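You operate a simulated robot arm through the tools that you are given. There is no shell and no other tool. Be economical: measure what you need, move in short steps, check, and stop when the job is done.

You are at the controls of a simulated robot arm. One attempt, no reset.

JOB
Clip the bag of limes shut and stand it in the grey crate.
Fine: clip dial on the colour of the strip in the holder, rocker to FREE, one pull of the red lever, rocker back to LOCK.

The check looks at the end state, three seconds after you hand in, the way a careful person would. Anything else that was tipped, shoved, dropped, spilled or broken makes it a failure.

ROBOT AND FRAMES
A 7-joint arm with a two-finger parallel gripper, fixed in place. Base frame: the origin is at the foot of the arm, x ahead of it, y to its left, z up. Units: mm, rad, N and s.
Its first joint turns from -1.152 to 1.152 rad. Payload 2.5 kg.
The TCP is the grasp point between the finger pads, 23 mm short of the fingertips. In the tool frame z runs along the fingers and y along their closing line. The gripper opens to 94 mm. The fingers are 38 mm wide and 10 mm thick; the gripper's body (54 by 96 mm) begins 39 mm behind the TCP.
Orientation is told as [roll, pitch, yaw] about the base's x, y, z axes, in that order, counted from this pose: with the fingers straight down and closing along the base's y, the tool's x points along the base's -x, its y along +y and its z along -z.

CONTROLS
- The arm moves only by the tool apply_moves. Its argument "plan" is a list of rows, each a list of 7 numbers: the shift along the tool's x, y, z in mm, then the turn, a rotation vector about the tool's x, y, z in rad, then the gripper command, from -1 (shut) to 1 (fully open), values between in proportion. In form: [[x, y, z, ax, ay, az, hand], ...]. A call has 1 to 12 rows; each row shifts and turns the commanded pose from where the row before left it, along the tool's axes as they then stand. A row lasts 0.2 s, in which the tool goes at most 50 mm and 0.15 rad; a call with a longer step from one row to the next is refused whole, and so is a gripper value outside its range. Where a pose cannot be reached the arm comes as near as it can. A force on the tool above 40 N (or 10 N above the force at the start of the call, whichever is more), or a blocked arm, ends the call early, and 0.2 s more pass. Each finger travels about 108 mm/s and halts on what it meets, pressing with about 26 N; the grip force reading is that of the motor and also rises with nothing between the fingers. The clock runs only during rows and for 0.2 s after the last one: add rows that do not move to give the fingers time. The reply holds the time, the measured pose of the TCP, the force on the tool along the base axes, the opening and the grip force, in the units named above and with some noise, and new pictures: "views" is both (left out), scene, wrist or none.
- Cameras (640 x 400 px; columns grow to the right, rows downward): "scene" is fixed at [123.6, -394.2, 542]; the picture's right is [0.90, -0.44, 0.00], its down [-0.23, -0.48, -0.84] and it looks along [0.37, 0.76, -0.53] (base axes); focal length 214 px, centre (320, 200). "wrist" rides on the gripper at [-39, 0, -44] in the tool frame; the picture's right is [0.00, -1.00, 0.00], its down [0.97, 0.00, -0.24] and it looks along [0.24, 0.00, 0.97] (tool axes); focal length 218 px, centre (320, 200).
- measure_at(camera, pixels): there is no depth. For up to 12 entries [column, row, z] of the newest picture of that camera ("zoom" is the newest enlarged one), the place [x, y] in the base frame at which the ray of that pixel passes the height z, good to about 2 mm, but the place of the scene camera against the robot may be out by one fixed shift of up to 18 mm in any direction. No time passes.
- close_up(camera, box): a new picture of the part [left, top, right, bottom] of that camera's present view, enlarged. No time passes.
- sign_off(): hands the job in; it is judged then, once.

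Keep the steps short. Do not move on a guess: measure, check each grasp and each placing, and mend mistakes. In all there are 80 turns and 120 pictures (those below and enlarged ones count). Leave the gripper open and the arm clear of the work at the hand-in unless told otherwise, and finish with a single line.

The tools are called after ">>>" by a JSON object that holds its "op" and its "data". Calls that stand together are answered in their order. apply_moves: Moves the arm, as the interface text tells. Its arguments: {"type":"object","properties":{"plan":{"type":"array","items":{"type":"array","items":{"type":"number"}}},"views":{"type":"string","enum":["both","scene","wrist","none"]}},"required":["plan"]} The other tools are called the same way: measure_at (camera, pixels) gives the place at which the rays of pixels pass given heights; close_up (camera, box) takes an enlarged picture of a part of a camera's view; sign_off () hands the job in.

At the start:

```text
time_s: 0.0
ee_pos: [445.2, 67.9, 386.2]
orientation: [0.0, 0.002, -0.001]
ft_force: [-0.4, -0.5, -0.3]
finger_gap: 94.3
grip_force: 0.1
```

scene: 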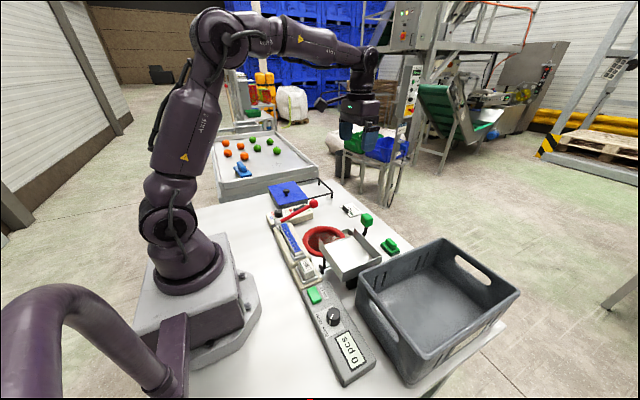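
wrist: 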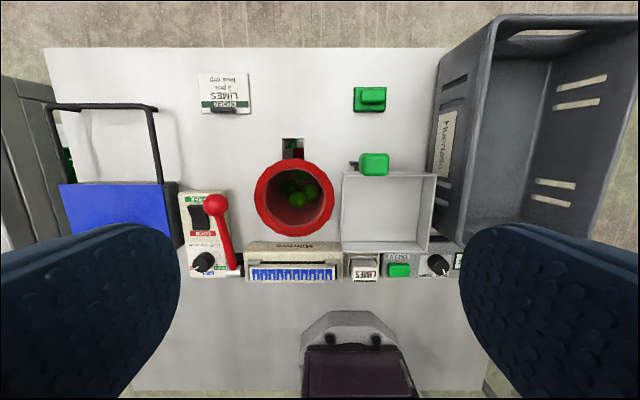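

I see a red funnel with limes, a clip machine with a red lever on the left, and the crate on the right. I'll enlarge the pictures to read the labels.

>>> {"op": "close_up", "data": {"camera": "wrist", "box": [160, 60, 350, 290]}}

>>> {"op": "close_up", "data": {"camera": "wrist", "box": [330, 70, 520, 290]}}

>>> {"op": "close_up", "data": {"camera": "scene", "box": [250, 170, 420, 290]}}

```text
1.74 times, centred on (255, 175) of wrist
```

zoom: 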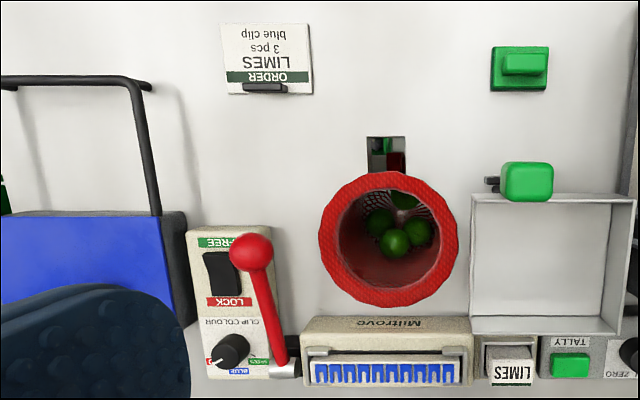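

```text
1.82 times, centred on (425, 180) of wrist
```

zoom: 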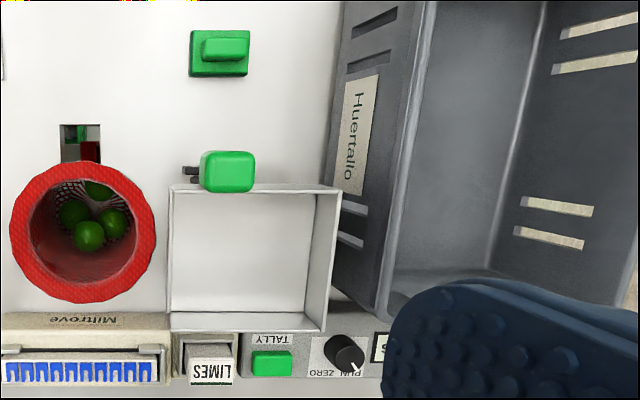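

```text
3.33 times, centred on (335, 230) of scene
```

zoom: 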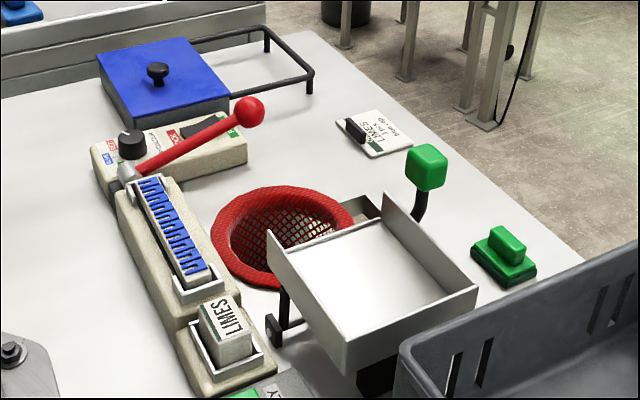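

>>> {"op": "close_up", "data": {"camera": "wrist", "box": [175, 180, 255, 285]}}

>>> {"op": "close_up", "data": {"camera": "wrist", "box": [240, 125, 350, 245]}}

>>> {"op": "close_up", "data": {"camera": "scene", "box": [270, 190, 350, 250]}}

>>> {"op": "close_up", "data": {"camera": "scene", "box": [290, 270, 390, 390]}}

```text
3.81 times, centred on (215, 232) of wrist
```

zoom: 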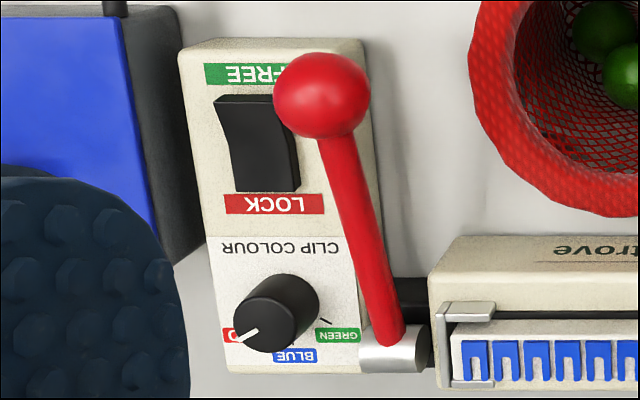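

```text
3.33 times, centred on (295, 185) of wrist
```

zoom: 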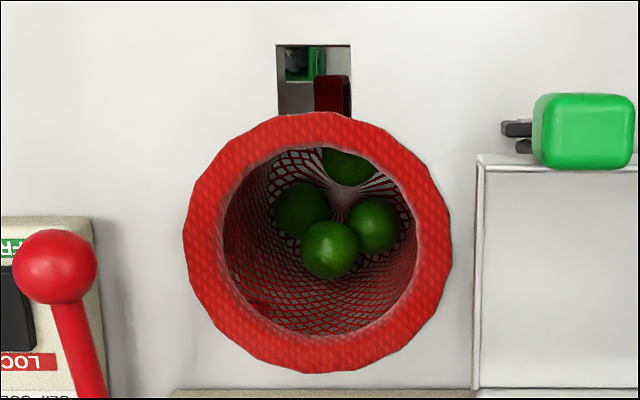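

```text
6.67 times, centred on (310, 220) of scene
```

zoom: 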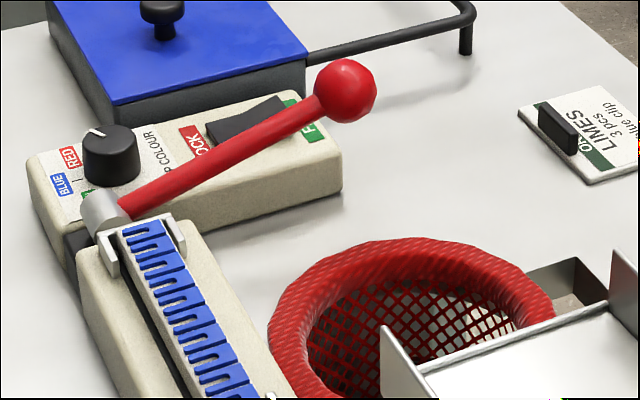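

```text
3.33 times, centred on (340, 330) of scene
```

zoom: 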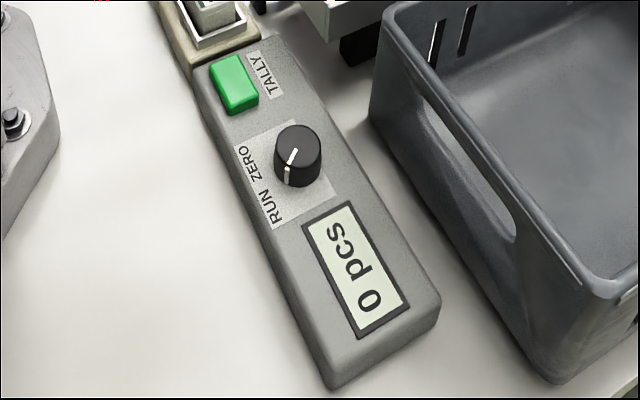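

The strip is blue and the dial points at RED. I'll get rough positions now: dial and rocker in the wrist picture at z of about -140, plus the lever ball, ring and crate.

>>> {"op": "measure_at", "data": {"camera": "wrist", "pixels": [[206, 262, -140], [202, 218, -150], [215, 203, -110], [237, 271, -140], [293, 198, -110], [293, 148, -194], [180, 275, -160], [236, 193, -160], [435, 275, -194], [500, 15, -60], [373, 163, -60]]}}

>>> {"op": "measure_at", "data": {"camera": "scene", "pixels": [[357, 270, -60], [408, 383, -60], [520, 293, -60], [440, 240, -60], [407, 384, -194], [358, 310, -194], [313, 204, -110], [283, 209, -140], [324, 240, -140]]}}

```text
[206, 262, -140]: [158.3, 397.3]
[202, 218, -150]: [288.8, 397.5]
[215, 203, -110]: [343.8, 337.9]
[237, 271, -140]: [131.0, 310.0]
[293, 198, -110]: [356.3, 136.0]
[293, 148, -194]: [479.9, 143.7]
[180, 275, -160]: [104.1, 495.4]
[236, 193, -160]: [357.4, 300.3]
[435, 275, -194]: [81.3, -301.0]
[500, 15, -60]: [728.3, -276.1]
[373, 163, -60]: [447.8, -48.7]
```

```text
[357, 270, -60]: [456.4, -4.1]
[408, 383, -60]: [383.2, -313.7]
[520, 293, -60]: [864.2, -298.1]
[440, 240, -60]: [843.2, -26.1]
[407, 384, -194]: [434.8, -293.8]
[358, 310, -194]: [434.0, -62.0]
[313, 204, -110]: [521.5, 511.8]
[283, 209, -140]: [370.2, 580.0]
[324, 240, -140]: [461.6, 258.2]
```

The two cameras' rays do not meet at the heights I assumed. I'll move straight up first, still clear of everything, and compare the wrist pictures to triangulate the true heights. I'll stay high (z of about 260).

>>> {"op": "apply_moves", "data": {"plan": [[20, 0, 30, 0, 0, 0, 1], [20, 0, 30, 0, 0, 0, 1], [20, 0, 30, 0, 0, 0, 1], [20, 0, 30, 0, 0, 0, 1], [0, 0, 0, 0, 0, 0, 1]]}}

```text
time_s: 1.2
ee_pos: [363.4, 66.9, 264.1]
orientation: [0.0, -0.002, -0.001]
ft_force: [1.6, -0.4, 0.2]
finger_gap: 94.1
grip_force: 0.1
```

scene: 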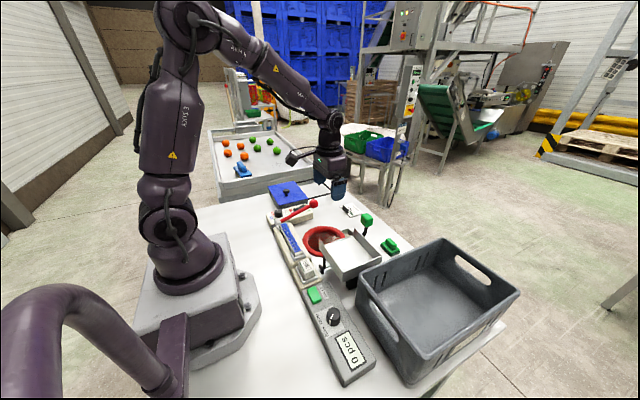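
wrist: 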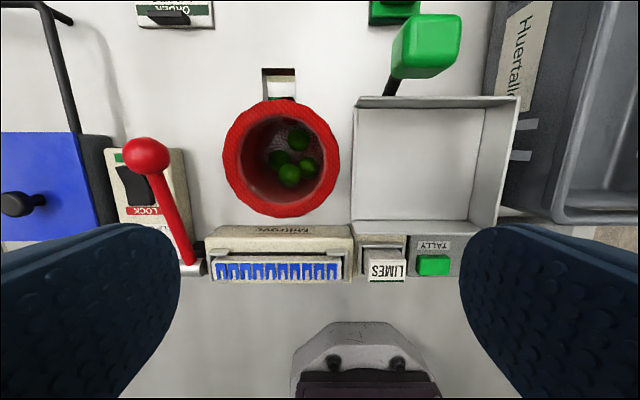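

Triangulating between the two wrist pictures puts the table near z=0-10, the funnel ring at about (389,113,44), and the lever ball at about (395,237,91). That differs from the stated -194, so I'll rely on measurement and the force readings. Next I'll look at the control box from above.

>>> {"op": "apply_moves", "data": {"plan": [[14.7, 36.6, 12.8, 0, 0, 0, 1], [14.7, 36.6, 12.8, 0, 0, 0, 1], [14.7, 36.6, 12.8, 0, 0, 0, 1], [14.7, 36.6, 12.8, 0, 0, 0, 1], [14.7, 36.6, 12.8, 0, 0, 0, 1], [0, 0, 0, 0, 0, 0, 1]]}}

```text
time_s: 2.6
ee_pos: [293.5, 251.8, 201.3]
orientation: [-0.002, -0.001, 0.001]
ft_force: [-1.0, 0.4, 0.0]
finger_gap: 94.0
grip_force: 0.1
```

scene: 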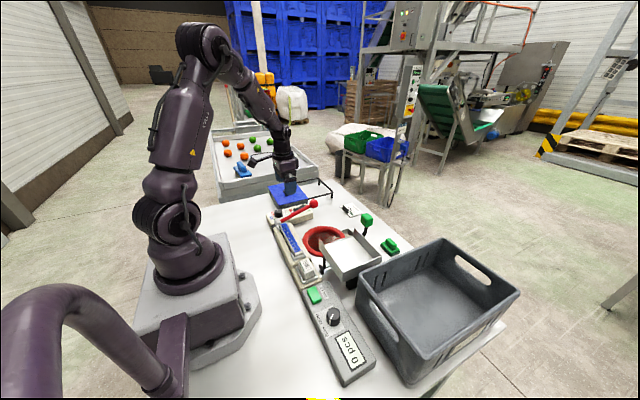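
wrist: 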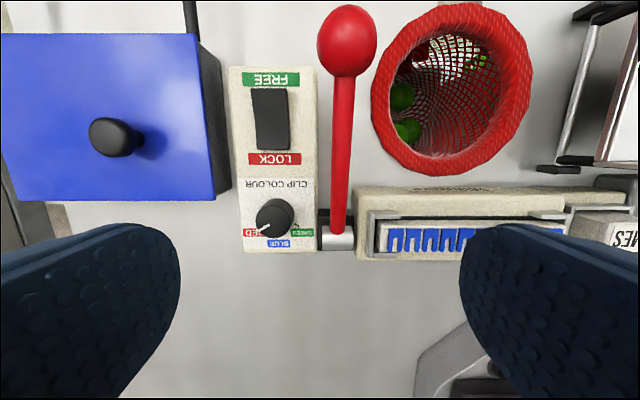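

The control box is visible: the rocker looks to be on LOCK, the dial is on RED, and the knob is at about (262,297,35). I'll enlarge the picture to read the dial marks and rocker state.

>>> {"op": "close_up", "data": {"camera": "wrist", "box": [215, 60, 375, 260]}}

>>> {"op": "close_up", "data": {"camera": "wrist", "box": [235, 190, 325, 255]}}

```text
2.00 times, centred on (295, 160) of wrist
```

zoom: 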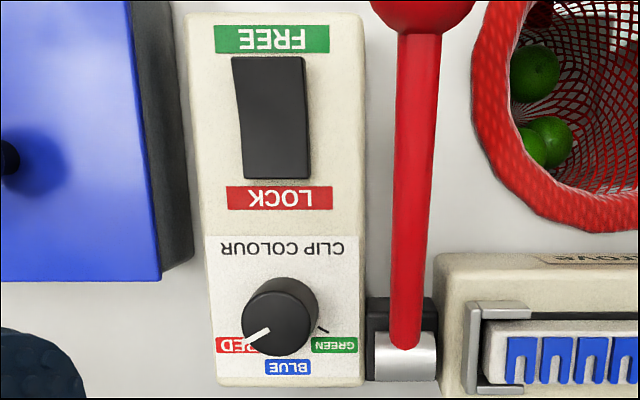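

```text
6.15 times, centred on (280, 222) of wrist
```

zoom: 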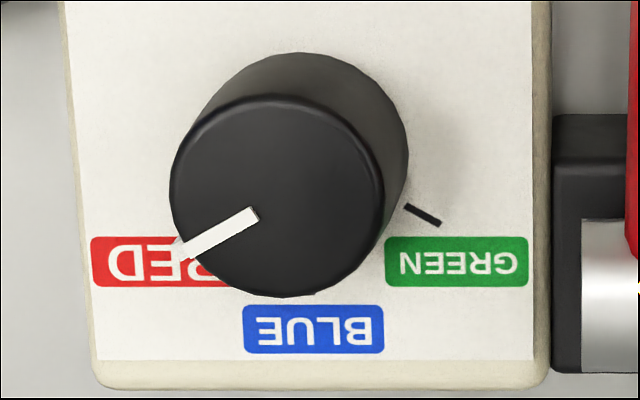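

The dial pointer sits on RED, about 26° below left, and BLUE is straight down, so it needs about 64° CCW from above. The rocker is on LOCK. I'll lower above the knob and refine its position.

>>> {"op": "apply_moves", "data": {"plan": [[10.5, 15, 30, 0, 0, 0, 0.15], [10.5, 15, 30, 0, 0, 0, 0.15], [10.5, 15, 31, 0, 0, 0, 0.15], [0, 0, 0, 0, 0, 0, 0.15]]}}

```text
time_s: 3.6
ee_pos: [262.7, 296.3, 108.7]
orientation: [-0.001, 0.0, 0.001]
ft_force: [0.1, -0.4, 0.8]
finger_gap: 54.3
grip_force: 0.0
```

scene: 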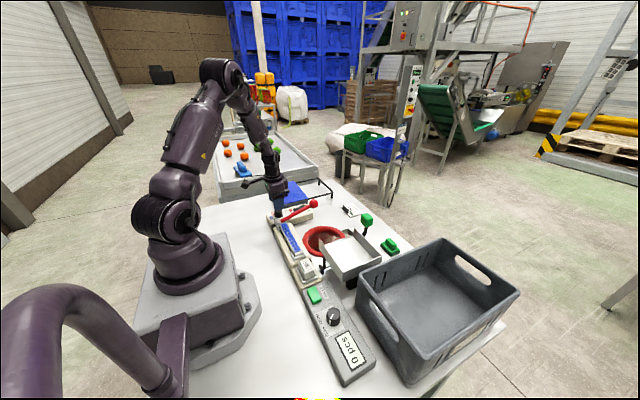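
wrist: 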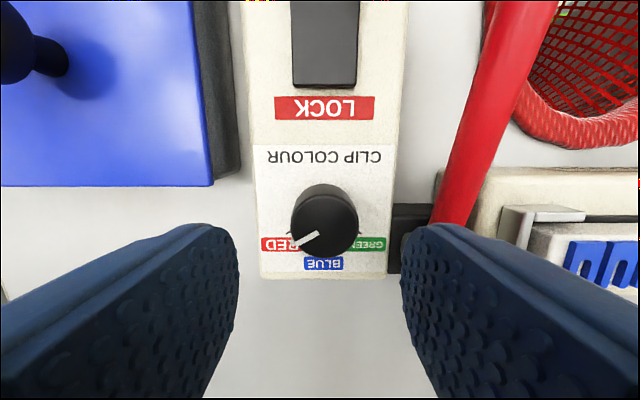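

I'll zoom in for a precise knob and label reading.

>>> {"op": "close_up", "data": {"camera": "wrist", "box": [250, 165, 400, 285]}}

>>> {"op": "close_up", "data": {"camera": "scene", "box": [255, 180, 335, 230]}}

```text
3.33 times, centred on (325, 225) of wrist
```

zoom: 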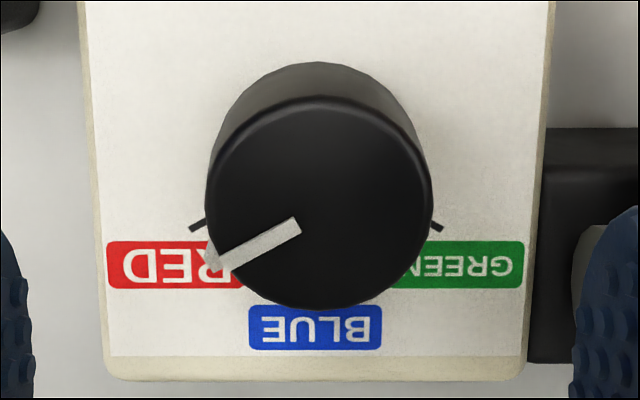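

```text
8.00 times, centred on (295, 205) of scene
```

zoom: 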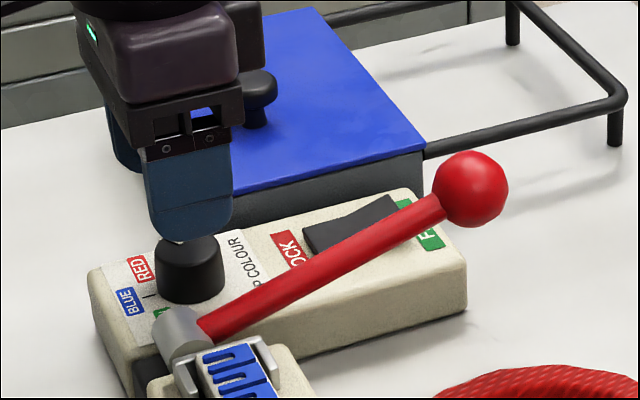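

The knob top is at (266,294,58), 31 mm across, and the box top is near z=33. I'll set the gap to 44, align, pre-turn the tool 0.56 rad, and stay above for now.

>>> {"op": "apply_moves", "data": {"plan": [[-3.5, -2.2, 0, 0, 0, 0, -0.06], [0, 0, 0, 0, 0, 0.14, -0.06], [0, 0, 0, 0, 0, 0.14, -0.06], [0, 0, 0, 0, 0, 0.14, -0.06], [0, 0, 0, 0, 0, 0.14, -0.06], [0, 0, 20, 0, 0, 0, -0.06], [0, 0, 0, 0, 0, 0, -0.06]], "views": "wrist"}}

```text
time_s: 5.2
ee_pos: [265.3, 294.3, 90.9]
orientation: [0.0, 0.0, -0.56]
ft_force: [-0.1, -0.5, -0.2]
finger_gap: 44.1
grip_force: 0.1
```

wrist: 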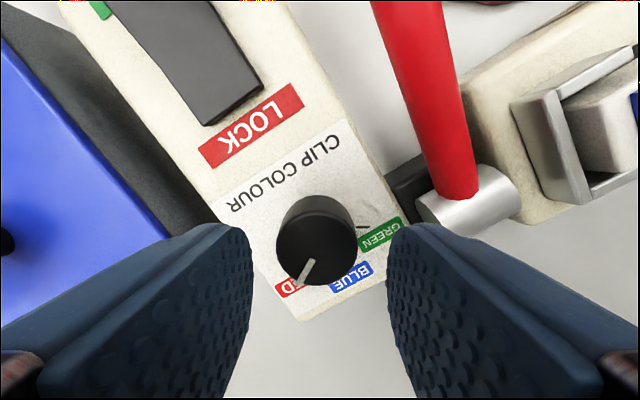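

The knob is centred between the fingers and both sides are clear. I'll descend to TCP z=63 and close.

>>> {"op": "apply_moves", "data": {"plan": [[0, 0, 14, 0, 0, 0, -0.06], [0, 0, 13, 0, 0, 0, -0.06], [0, 0, 0, 0, 0, 0, -0.06], [0, 0, 0, 0, 0, 0, -0.5], [0, 0, 0, 0, 0, 0, -0.5]]}}

```text
time_s: 6.4
ee_pos: [262.7, 295.4, 64.6]
orientation: [0.005, -0.002, -0.561]
ft_force: [10.3, 13.8, -15.7]
finger_gap: 32.8
grip_force: 45.3
```

scene: 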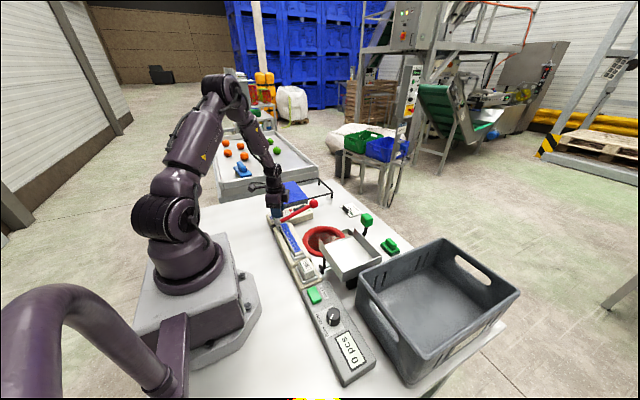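
wrist: 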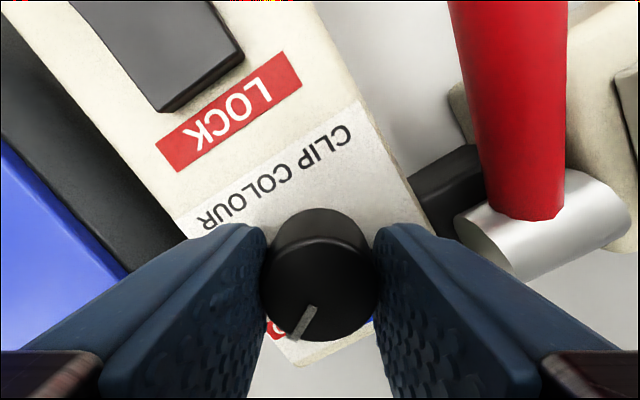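

The knob is gripped at 32.8 mm. The side force shows about 2.5 mm of offset, so I'll shift to relieve it and turn -1.12 rad in 8 rows.

>>> {"op": "apply_moves", "data": {"plan": [[2.2, -0.3, 0, 0, 0, 0, -0.5], [0, 0, 0, 0, 0, -0.14, -0.5], [0, 0, 0, 0, 0, -0.14, -0.5], [0, 0, 0, 0, 0, -0.14, -0.5], [0, 0, 0, 0, 0, -0.14, -0.5], [0, 0, 0, 0, 0, -0.14, -0.5], [0, 0, 0, 0, 0, -0.14, -0.5], [0, 0, 0, 0, 0, -0.14, -0.5], [0, 0, 0, 0, 0, -0.14, -0.5], [0, 0, 0, 0, 0, 0, -0.5]], "views": "wrist"}}

```text
time_s: 8.6
ee_pos: [263.3, 292.7, 63.8]
orientation: [-0.002, -0.002, 0.559]
ft_force: [20.1, -5.6, 1.6]
finger_gap: 33.0
grip_force: 45.1
```

wrist: 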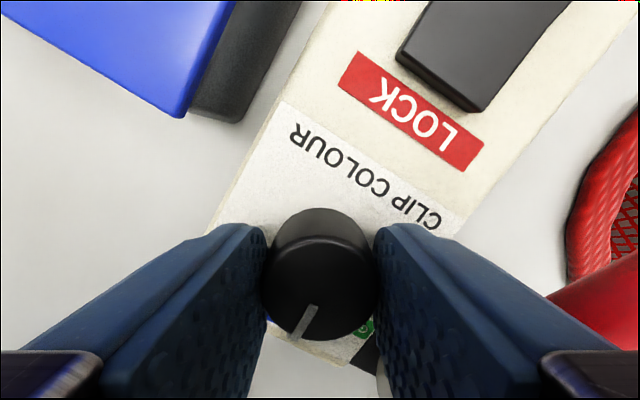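

The knob turned along with the gripper. I'll open slightly, lift, and turn the tool back square to check the pointer.

>>> {"op": "apply_moves", "data": {"plan": [[0, 0, 0, 0, 0, 0, -0.06], [0, 0, 0, 0, 0, 0, -0.06], [0, 0, -20, 0, 0, 0, -0.06], [0, 0, -25, 0, 0, 0.14, -0.06], [0, 0, 0, 0, 0, 0.14, -0.06], [0, 0, 0, 0, 0, 0.14, -0.06], [0, 0, 0, 0, 0, 0.14, -0.06], [0, 0, 0, 0, 0, 0, -0.06]], "views": "none"}}

>>> {"op": "close_up", "data": {"camera": "wrist", "box": [240, 120, 400, 290]}}

```text
time_s: 10.4
ee_pos: [261.6, 294.1, 109.0]
orientation: [0.0, 0.001, -0.001]
ft_force: [0.4, -0.7, 0.3]
finger_gap: 44.5
grip_force: 0.1
```

```text
2.35 times, centred on (320, 205) of wrist
```

zoom: 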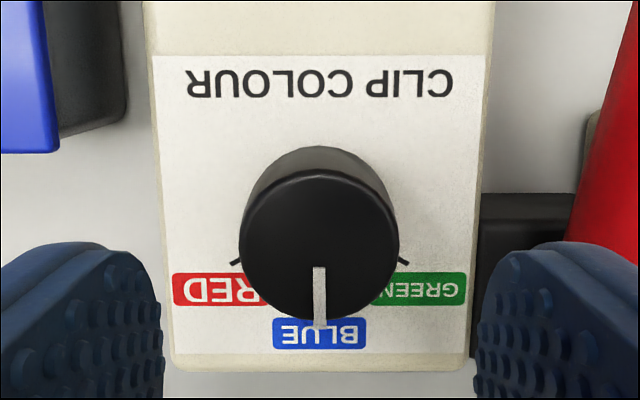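

The dial is on BLUE. Next is the rocker, with its FREE end at about x=370, y=295. I'll lift, shut the fingers, move over it at a safe height, and lean the tool 0.4 rad so only one fingertip edge will press and the body stays clear of the lever ball.

>>> {"op": "apply_moves", "data": {"plan": [[0, 0, -40, 0, 0, 0, -1], [-39, 1, 0, 0, 0, 0, -1], [-39, 2, 0, 0, 0, 0, -1], [-39, 1, 0, 0, 0, 0, -1], [0, 0, 0, 0, -0.133, 0, -1], [0, 0, 0, 0, -0.133, 0, -1], [0, 0, 0, 0, -0.134, 0, -1], [0, 0, 0, 0, 0, 0, -1]]}}

>>> {"op": "close_up", "data": {"camera": "scene", "box": [265, 170, 345, 230]}}

```text
time_s: 12.2
ee_pos: [378.9, 299.5, 149.4]
orientation: [0.0, -0.403, -0.001]
ft_force: [0.8, -0.1, 0.0]
finger_gap: 0.2
grip_force: 26.1
```

scene: 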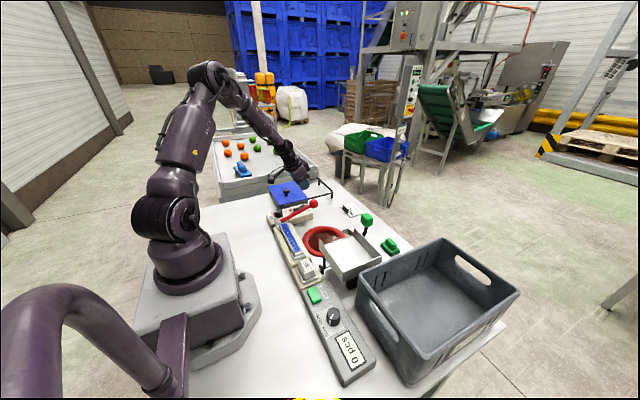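
wrist: 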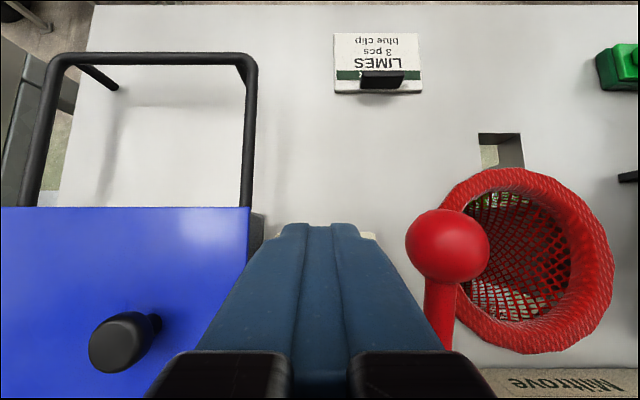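

```text
6.67 times, centred on (305, 200) of scene
```

zoom: 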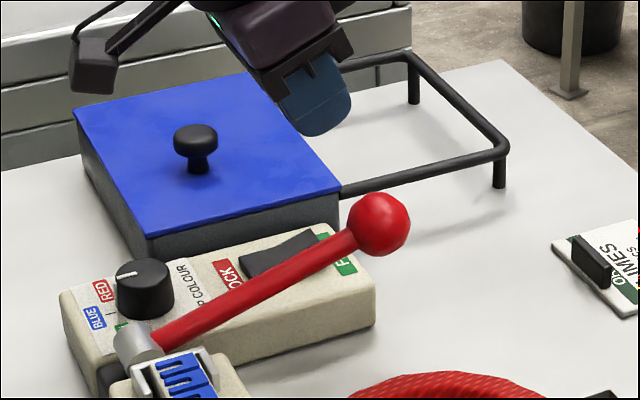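

I'll check the box's far edge and the ball against the tool from this view.

>>> {"op": "measure_at", "data": {"camera": "wrist", "pixels": [[367, 230, 30], [447, 240, 91], [367, 240, 35], [265, 212, 35]]}}

```text
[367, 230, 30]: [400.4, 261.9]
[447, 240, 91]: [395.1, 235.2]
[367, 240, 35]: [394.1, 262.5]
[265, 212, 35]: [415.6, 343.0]
```

Geometry agrees. I'll descend over the rocker's FREE end to fingertip z of about 60 before pressing.

>>> {"op": "apply_moves", "data": {"plan": [[2.7, 0, -1, 0, 0, 0, -1], [7.8, 0, 18.4, 0, 0, 0, -1], [7.8, 0, 18.4, 0, 0, 0, -1], [7.8, 0, 18.4, 0, 0, 0, -1], [0, 0, 0, 0, 0, 0, -1]]}}

>>> {"op": "close_up", "data": {"camera": "scene", "box": [275, 180, 335, 225]}}

```text
time_s: 13.4
ee_pos: [375.7, 298.7, 88.8]
orientation: [0.0, -0.402, 0.001]
ft_force: [-0.1, -0.7, -0.6]
finger_gap: 0.0
grip_force: 26.1
```

scene: 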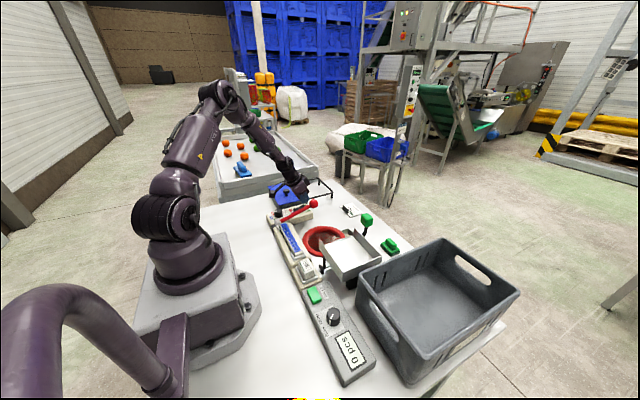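
wrist: 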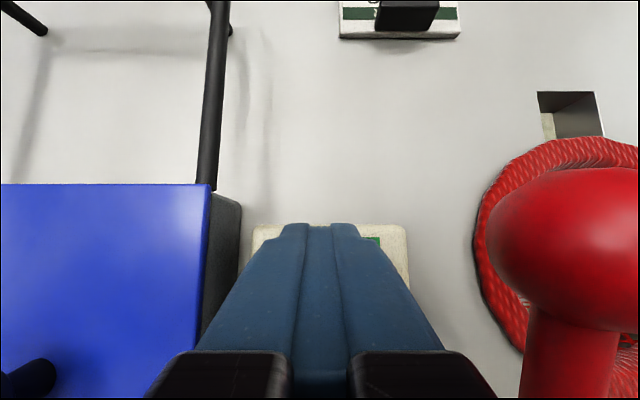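

```text
8.89 times, centred on (305, 202) of scene
```

zoom: 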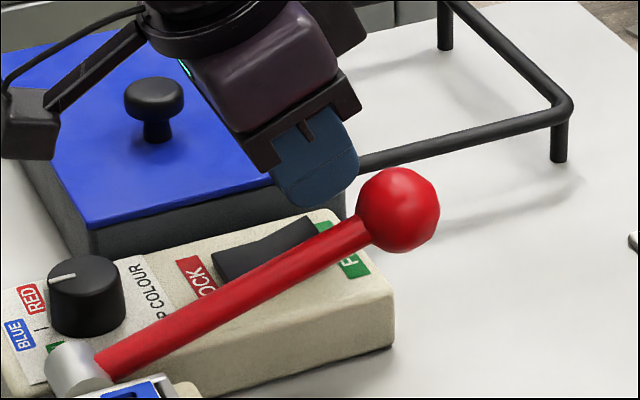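

The fingertip is right over the raised FREE end. I'll press down in small steps and watch the force.

>>> {"op": "apply_moves", "data": {"plan": [[1.6, 0, 3.7, 0, 0, 0, -1], [1.6, 0, 3.7, 0, 0, 0, -1], [1.2, 0, 2.8, 0, 0, 0, -1], [1.2, 0, 2.8, 0, 0, 0, -1], [0, 0, 0, 0, 0, 0, -1]], "views": "none"}}

>>> {"op": "close_up", "data": {"camera": "scene", "box": [275, 180, 335, 225]}}

```text
time_s: 14.6
ee_pos: [375.9, 298.8, 75.9]
orientation: [0.001, -0.4, 0.002]
ft_force: [1.2, -0.2, 0.5]
finger_gap: 0.0
grip_force: 26.2
```

```text
8.89 times, centred on (305, 202) of scene
```

zoom: 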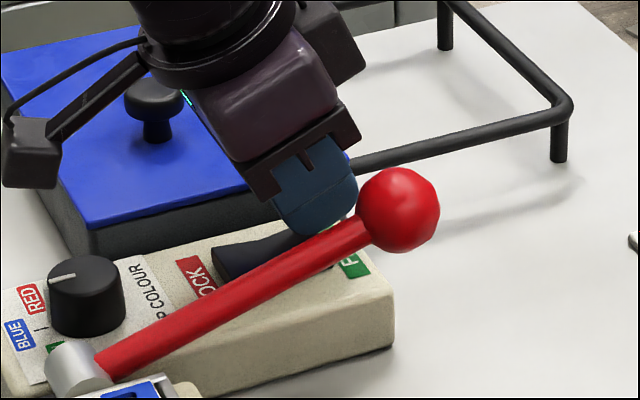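

No contact yet (tip z of about 47). I'll continue.

>>> {"op": "apply_moves", "data": {"plan": [[0.8, 0, 1.84, 0, 0, 0, -1], [0.8, 0, 1.84, 0, 0, 0, -1], [0.8, 0, 1.84, 0, 0, 0, -1], [0.8, 0, 1.84, 0, 0, 0, -1], [0, 0, 0, 0, 0, 0, -1]], "views": "none"}}

>>> {"op": "close_up", "data": {"camera": "scene", "box": [275, 180, 335, 225]}}

```text
time_s: 15.5
ee_pos: [377.5, 301.0, 72.8]
orientation: [0.008, -0.409, -0.005]
ft_force: [-0.7, -1.0, 4.7]
finger_gap: 0.0
grip_force: 25.7
stopped in row 4: the force on the tool passed its limit (the readings are from after the stop); the commanded pose is now the measured one
```

```text
8.89 times, centred on (305, 202) of scene
```

zoom: 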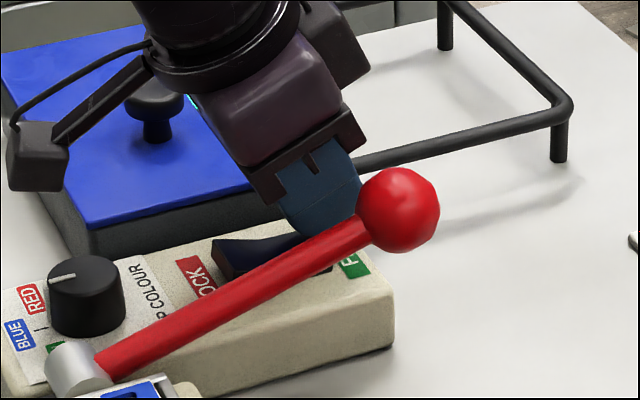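

The force limit tripped at tip z=44, and the LOCK end looks raised now. I'll lift straight up and look.

>>> {"op": "apply_moves", "data": {"plan": [[-7.8, 0, -18.4, 0, 0, 0, -1], [-15.6, 0, -36.8, 0, 0, 0, -1], [-15.6, 0, -36.8, 0, 0.133, 0, -1], [40, 0, 0, 0, 0.133, 0, -1], [40, 0, 0, 0, 0.134, 0, -1], [0, 0, 0, 0, 0, 0, -1]], "views": "wrist"}}

>>> {"op": "close_up", "data": {"camera": "scene", "box": [275, 180, 335, 225]}}

```text
time_s: 16.9
ee_pos: [299.3, 296.2, 156.6]
orientation: [0.005, -0.005, 0.001]
ft_force: [-0.8, -0.5, 0.1]
finger_gap: 0.0
grip_force: 25.7
```

wrist: 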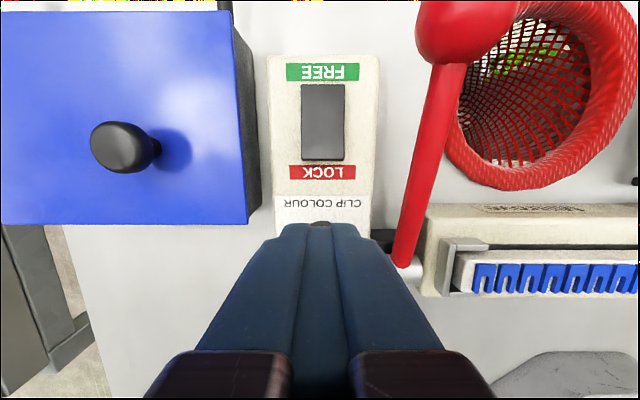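

```text
8.89 times, centred on (305, 202) of scene
```

zoom: 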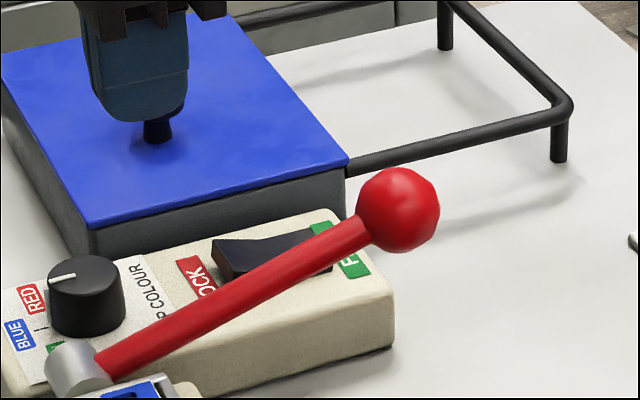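

The rocker is now on FREE, with its LOCK end raised. Next is the lever: the ball is near (395,237,91) and the hub near (249,234,45). I'll open and move above the ball to refine.

>>> {"op": "apply_moves", "data": {"plan": [[0, 0, -20, 0, 0, 0, 0.3], [-26, -20, 0, 0, 0, 0, 0.3], [-26, -20, 0, 0, 0, 0, 0.3], [-26, -20, 0, 0, 0, 0, 0.3], [0, 0, 0, 0, 0, 0, 0.3]]}}

```text
time_s: 18.1
ee_pos: [378.4, 239.3, 175.1]
orientation: [0.004, -0.008, 0.0]
ft_force: [0.0, -0.1, 0.3]
finger_gap: 61.1
grip_force: 0.0
```

scene: 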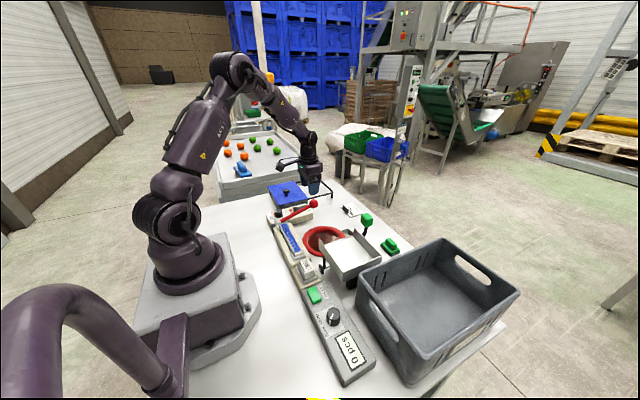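
wrist: 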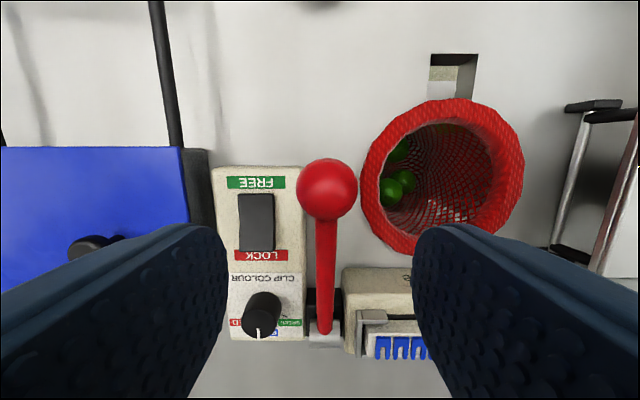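

The ball at (327,189) gives (393,235,91), diameter about 35. I'll descend around it without closing.

>>> {"op": "apply_moves", "data": {"plan": [[-14.5, -4, 0, 0, 0, 0, 0.3], [0, 0, 28, 0, 0, 0, 0.3], [0, 0, 28, 0, 0, 0, 0.3], [0, 0, 24, 0, 0, 0, 0.3], [0, 0, 0, 0, 0, 0, 0.3]]}}

```text
time_s: 19.3
ee_pos: [391.5, 236.8, 94.1]
orientation: [0.006, -0.006, -0.001]
ft_force: [-0.5, 0.5, -0.7]
finger_gap: 61.2
grip_force: 0.0
```

scene: 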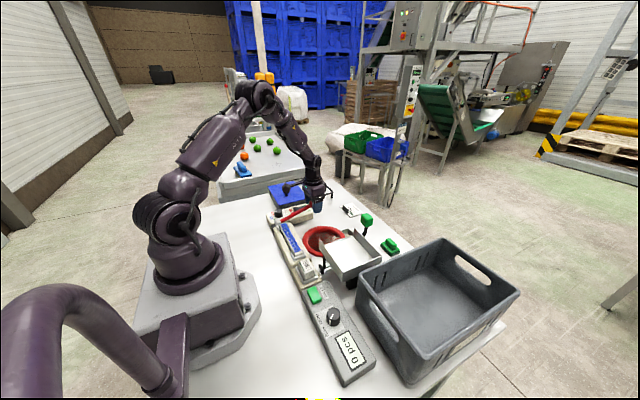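
wrist: 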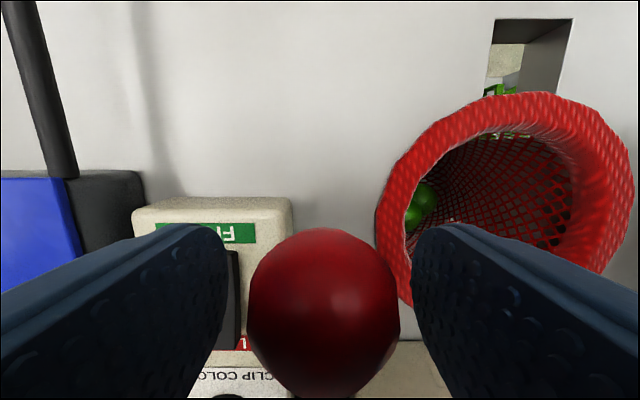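

The ball is centred between the pads. I'll close on it and make a first short arc up and toward the robot, watching the force.

>>> {"op": "apply_moves", "data": {"plan": [[0, 0, 0, 0, 0, 0, -0.6], [0, 0, 0, 0, 0, 0, -0.6], [0, 0, 0, 0, 0, 0, -0.6], [8.5, 0, -19.6, 0, 0, 0, -0.6], [11.1, 0, -18.1, 0, 0, 0, -0.6], [0, 0, 0, 0, 0, 0, -0.6]]}}

```text
time_s: 20.2
ee_pos: [388.6, 235.5, 99.4]
orientation: [0.006, -0.01, -0.005]
ft_force: [3.1, 0.4, -2.8]
finger_gap: 37.1
grip_force: 45.2
stopped in row 4: the force on the tool passed its limit (the readings are from after the stop); the commanded pose is now the measured one
```

scene: 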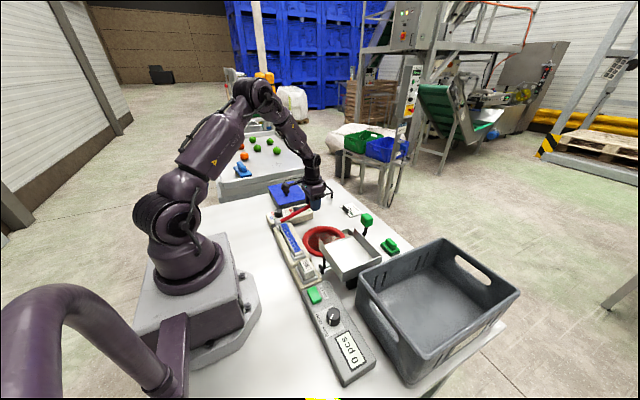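
wrist: 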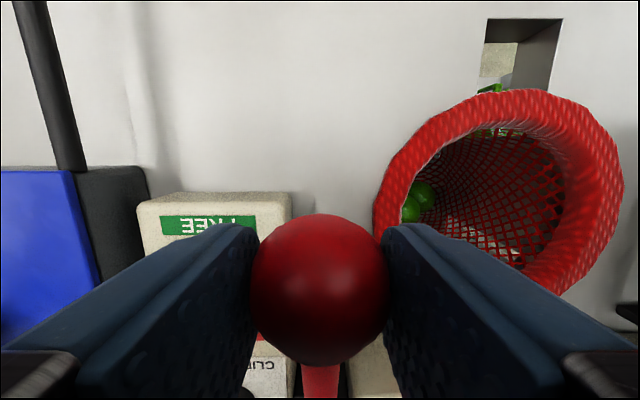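

The force limit tripped, and the ball seems to have slipped about 8 mm in the grip, so the step was probably too fast. I'll re-centre on the ball, grip again and go slowly.

>>> {"op": "apply_moves", "data": {"plan": [[0, 0, 0, 0, 0, 0, 0], [0, 0, 0, 0, 0, 0, 0], [-3.5, 0, 9, 0, 0, 0, 0], [0, 0, 0, 0, 0, 0, 0], [0, 0, 0, 0, 0, 0, -0.8], [0, 0, 0, 0, 0, 0, -0.8]], "views": "wrist"}}

>>> {"op": "close_up", "data": {"camera": "scene", "box": [275, 180, 335, 225]}}

```text
time_s: 21.6
ee_pos: [393.2, 236.1, 91.1]
orientation: [0.005, -0.009, -0.003]
ft_force: [-0.6, -1.6, 0.0]
finger_gap: 37.2
grip_force: 44.8
```

wrist: 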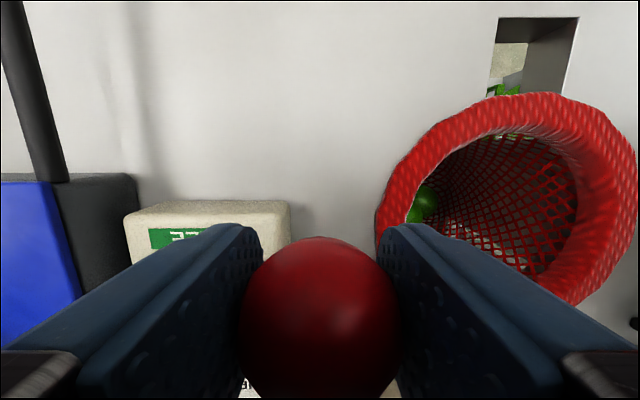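

```text
8.89 times, centred on (305, 202) of scene
```

zoom: 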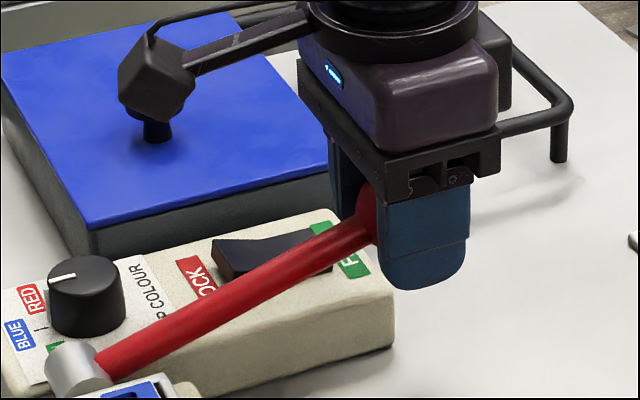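

Gripped at 37 mm with no side load. Now a slow pull in 3 mm steps along the arc.

>>> {"op": "apply_moves", "data": {"plan": [[1, 0, -2.8, 0, 0, 0, -0.8], [1, 0, -2.8, 0, 0, 0, -0.8], [1.1, 0, -2.8, 0, 0, 0, -0.8], [1.2, 0, -2.7, 0, 0, 0, -0.8], [0, 0, 0, 0, 0, 0, -0.8]], "views": "wrist"}}

>>> {"op": "close_up", "data": {"camera": "scene", "box": [275, 180, 335, 225]}}

```text
time_s: 22.3
ee_pos: [391.5, 235.5, 94.2]
orientation: [0.004, -0.01, -0.005]
ft_force: [6.5, 1.5, -7.3]
finger_gap: 37.2
grip_force: 44.7
stopped in row 3: the force on the tool passed its limit (the readings are from after the stop); the commanded pose is now the measured one
```

wrist: 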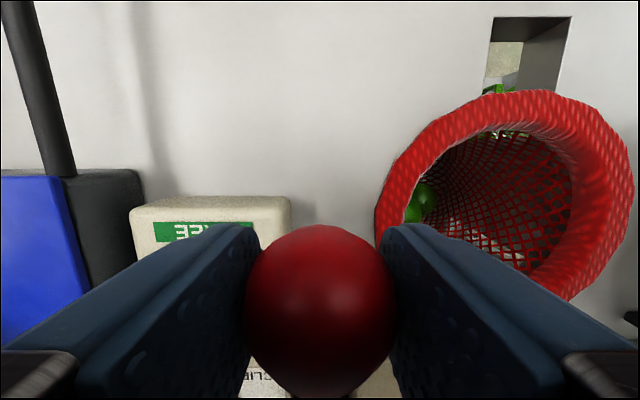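

```text
8.89 times, centred on (305, 202) of scene
```

zoom: 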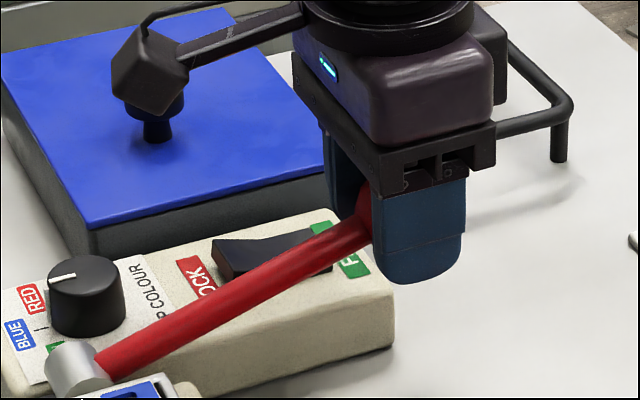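

Upward is rigid: over 40 N for 3 mm with no lever movement, so its stroke must be downward. I'll test a few mm down while holding.

>>> {"op": "apply_moves", "data": {"plan": [[-1, 0, 2.8, 0, 0, 0, -0.8], [-1, 0, 2.8, 0, 0, 0, -0.8], [-1, 0, 2.8, 0, 0, 0, -0.8], [-0.9, 0, 2.8, 0, 0, 0, -0.8], [-0.8, 0, 2.9, 0, 0, 0, -0.8], [0, 0, 0, 0, 0, 0, -0.8]], "views": "none"}}

>>> {"op": "close_up", "data": {"camera": "scene", "box": [275, 180, 335, 225]}}

```text
time_s: 23.7
ee_pos: [394.9, 235.5, 79.3]
orientation: [0.003, -0.008, -0.002]
ft_force: [-13.7, 0.7, 6.1]
finger_gap: 37.2
grip_force: 45.2
```

```text
8.89 times, centred on (305, 202) of scene
```

zoom: 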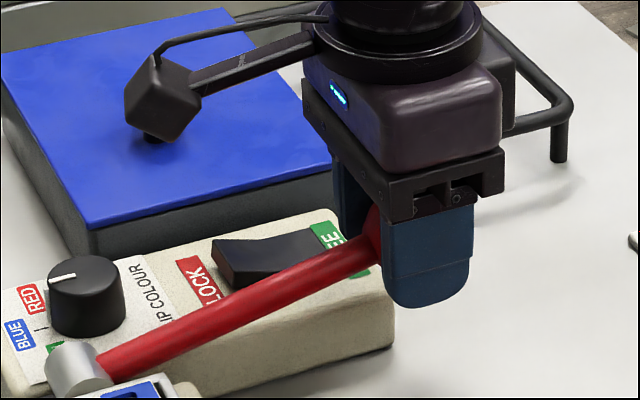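

The lever follows downward easily. I'll continue down the arc in short steps, easing x to reduce the side load.

>>> {"op": "apply_moves", "data": {"plan": [[1.5, 0, 3, 0, 0, 0, -0.8], [0, 0, 3.5, 0, 0, 0, -0.8], [0, 0, 3.5, 0, 0, 0, -0.8], [0, 0, 3.5, 0, 0, 0, -0.8], [0, 0, 3.5, 0, 0, 0, -0.8], [0, 0, 3.5, 0, 0, 0, -0.8], [0, 0, 0, 0, 0, 0, -0.8]], "views": "wrist"}}

>>> {"op": "close_up", "data": {"camera": "scene", "box": [275, 180, 345, 250]}}

```text
time_s: 25.3
ee_pos: [396.6, 236.5, 61.3]
orientation: [0.007, -0.019, -0.005]
ft_force: [22.9, 1.2, 9.8]
finger_gap: 36.9
grip_force: 45.0
```

wrist: 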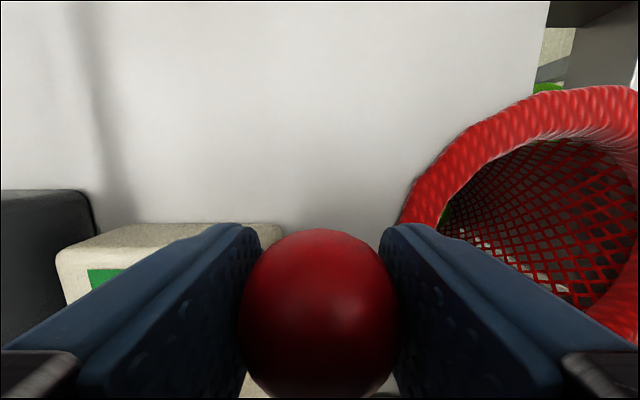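

```text
5.71 times, centred on (310, 215) of scene
```

zoom: 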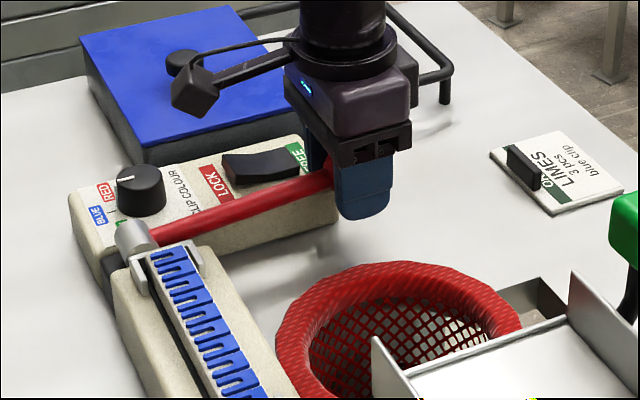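

The lever is down further and the bag is still open. I'll continue down carefully, nudging x forward to ease the load.

>>> {"op": "apply_moves", "data": {"plan": [[-2, 0, 2, 0, 0, 0, -0.8], [0, 0, 3, 0, 0, 0, -0.8], [0, 0, 3, 0, 0, 0, -0.8], [0, 0, 3, 0, 0, 0, -0.8], [0, 0, 3, 0, 0, 0, -0.8], [0, 0, 0, 0, 0, 0, -0.8]], "views": "none"}}

>>> {"op": "close_up", "data": {"camera": "scene", "box": [275, 180, 345, 250]}}

```text
time_s: 25.9
ee_pos: [397.9, 236.5, 57.8]
orientation: [0.004, -0.012, -0.005]
ft_force: [-3.7, -2.6, 4.5]
finger_gap: 37.2
grip_force: 44.8
stopped in row 3: the force on the tool passed its limit (the readings are from after the stop); the commanded pose is now the measured one
```

```text
5.71 times, centred on (310, 215) of scene
```

zoom: 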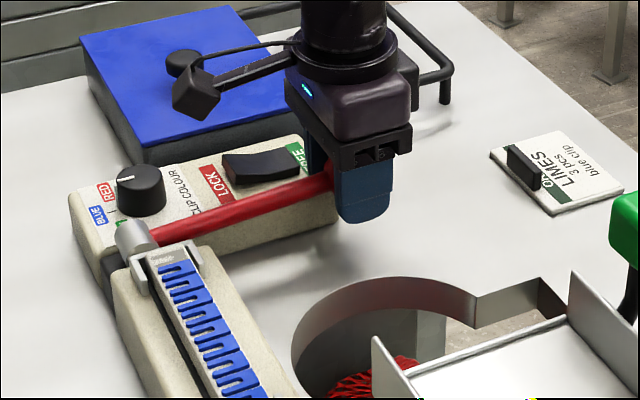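

The bag has closed and dropped into the hole, and one clip is gone from the strip. I'll release the lever and lift clear.

>>> {"op": "apply_moves", "data": {"plan": [[0, 0, 0, 0, 0, 0, 0.3], [0, 0, 0, 0, 0, 0, 0.3], [0, 0, -30, 0, 0, 0, 0.3], [0, 0, -40, 0, 0, 0, 0.3], [0, 0, -40, 0, 0, 0, 0.3], [0, 0, 0, 0, 0, 0, 0.3]]}}

>>> {"op": "close_up", "data": {"camera": "scene", "box": [275, 180, 345, 250]}}

>>> {"op": "close_up", "data": {"camera": "wrist", "box": [300, 60, 560, 260]}}

```text
time_s: 27.3
ee_pos: [395.2, 235.1, 167.6]
orientation: [0.002, -0.01, -0.005]
ft_force: [0.1, -0.6, -0.1]
finger_gap: 61.1
grip_force: 0.1
```

scene: 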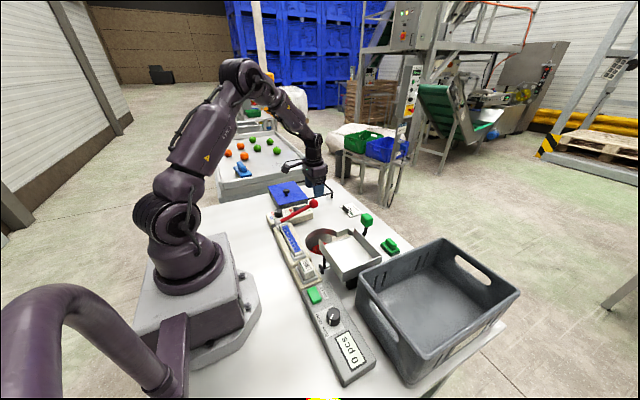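
wrist: 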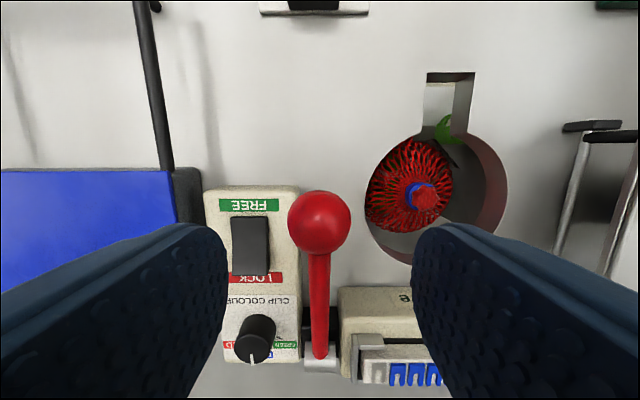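

```text
5.71 times, centred on (310, 215) of scene
```

zoom: 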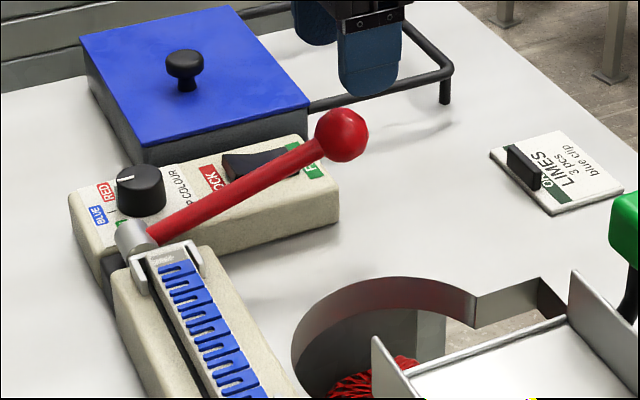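

```text
2.00 times, centred on (430, 160) of wrist
```

zoom: 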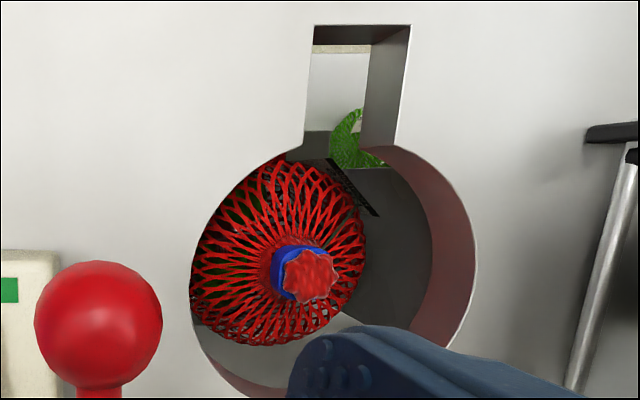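

The bag is clipped (blue clip) and hanging in the hole, and the lever sprang back. Now the rocker back to LOCK. I'll approach above its LOCK end with fingers shut and the same lean.

>>> {"op": "apply_moves", "data": {"plan": [[16, 21, 0, 0, 0, 0, -1], [16, 21, 0, 0, 0, 0, -1], [16.6, 21, 0, 0, 0, 0, -1], [0, 0, 0, 0, -0.133, 0, -1], [0, 0, 0, 0, -0.133, 0, -1], [0, 0, 0, 0, -0.134, 0, -1], [9.8, 0, 23, 0, 0, 0, -1], [9.8, 0, 23, 0, 0, 0, -1], [8.6, 0, 20.2, 0, 0, 0, -1], [0, 0, 0, 0, 0, 0, -1]], "views": "none"}}

>>> {"op": "close_up", "data": {"camera": "scene", "box": [265, 180, 335, 230]}}

```text
time_s: 29.5
ee_pos: [350.4, 300.0, 95.2]
orientation: [0.004, -0.412, -0.005]
ft_force: [0.7, -0.1, 0.5]
finger_gap: 0.0
grip_force: 26.3
```

```text
8.00 times, centred on (300, 205) of scene
```

zoom: 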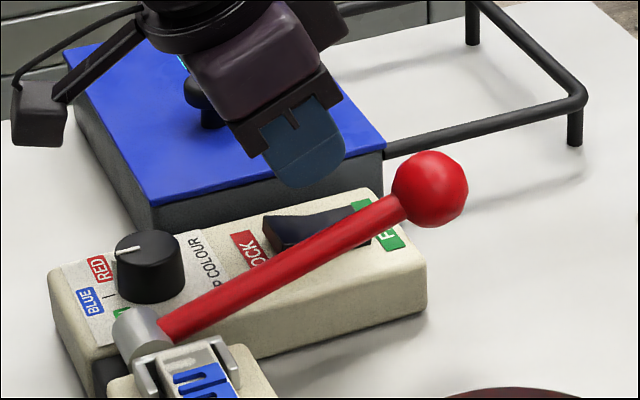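

I'm over the rocker. I'll shift 4 mm back, then press in small steps.

>>> {"op": "apply_moves", "data": {"plan": [[4.1, 0, -1.8, 0, 0, 0, -1], [2.4, 0, 5.5, 0, 0, 0, -1], [2.4, 0, 5.5, 0, 0, 0, -1], [1.6, 0, 3.7, 0, 0, 0, -1], [0.8, 0, 1.84, 0, 0, 0, -1], [0.8, 0, 1.84, 0, 0, 0, -1], [0.8, 0, 1.84, 0, 0, 0, -1], [0.8, 0, 1.84, 0, 0, 0, -1], [0, 0, 0, 0, 0, 0, -1]], "views": "none"}}

>>> {"op": "close_up", "data": {"camera": "scene", "box": [265, 180, 335, 230]}}

```text
time_s: 31.5
ee_pos: [343.3, 299.1, 72.0]
orientation: [0.004, -0.412, -0.004]
ft_force: [-0.9, 0.2, -0.3]
finger_gap: 0.0
grip_force: 26.3
```

```text
8.00 times, centred on (300, 205) of scene
```

zoom: 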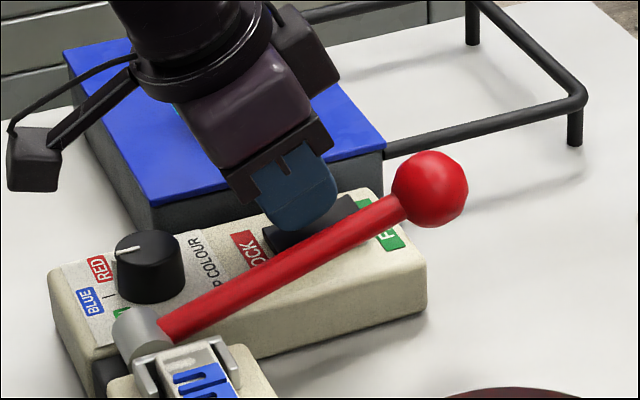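

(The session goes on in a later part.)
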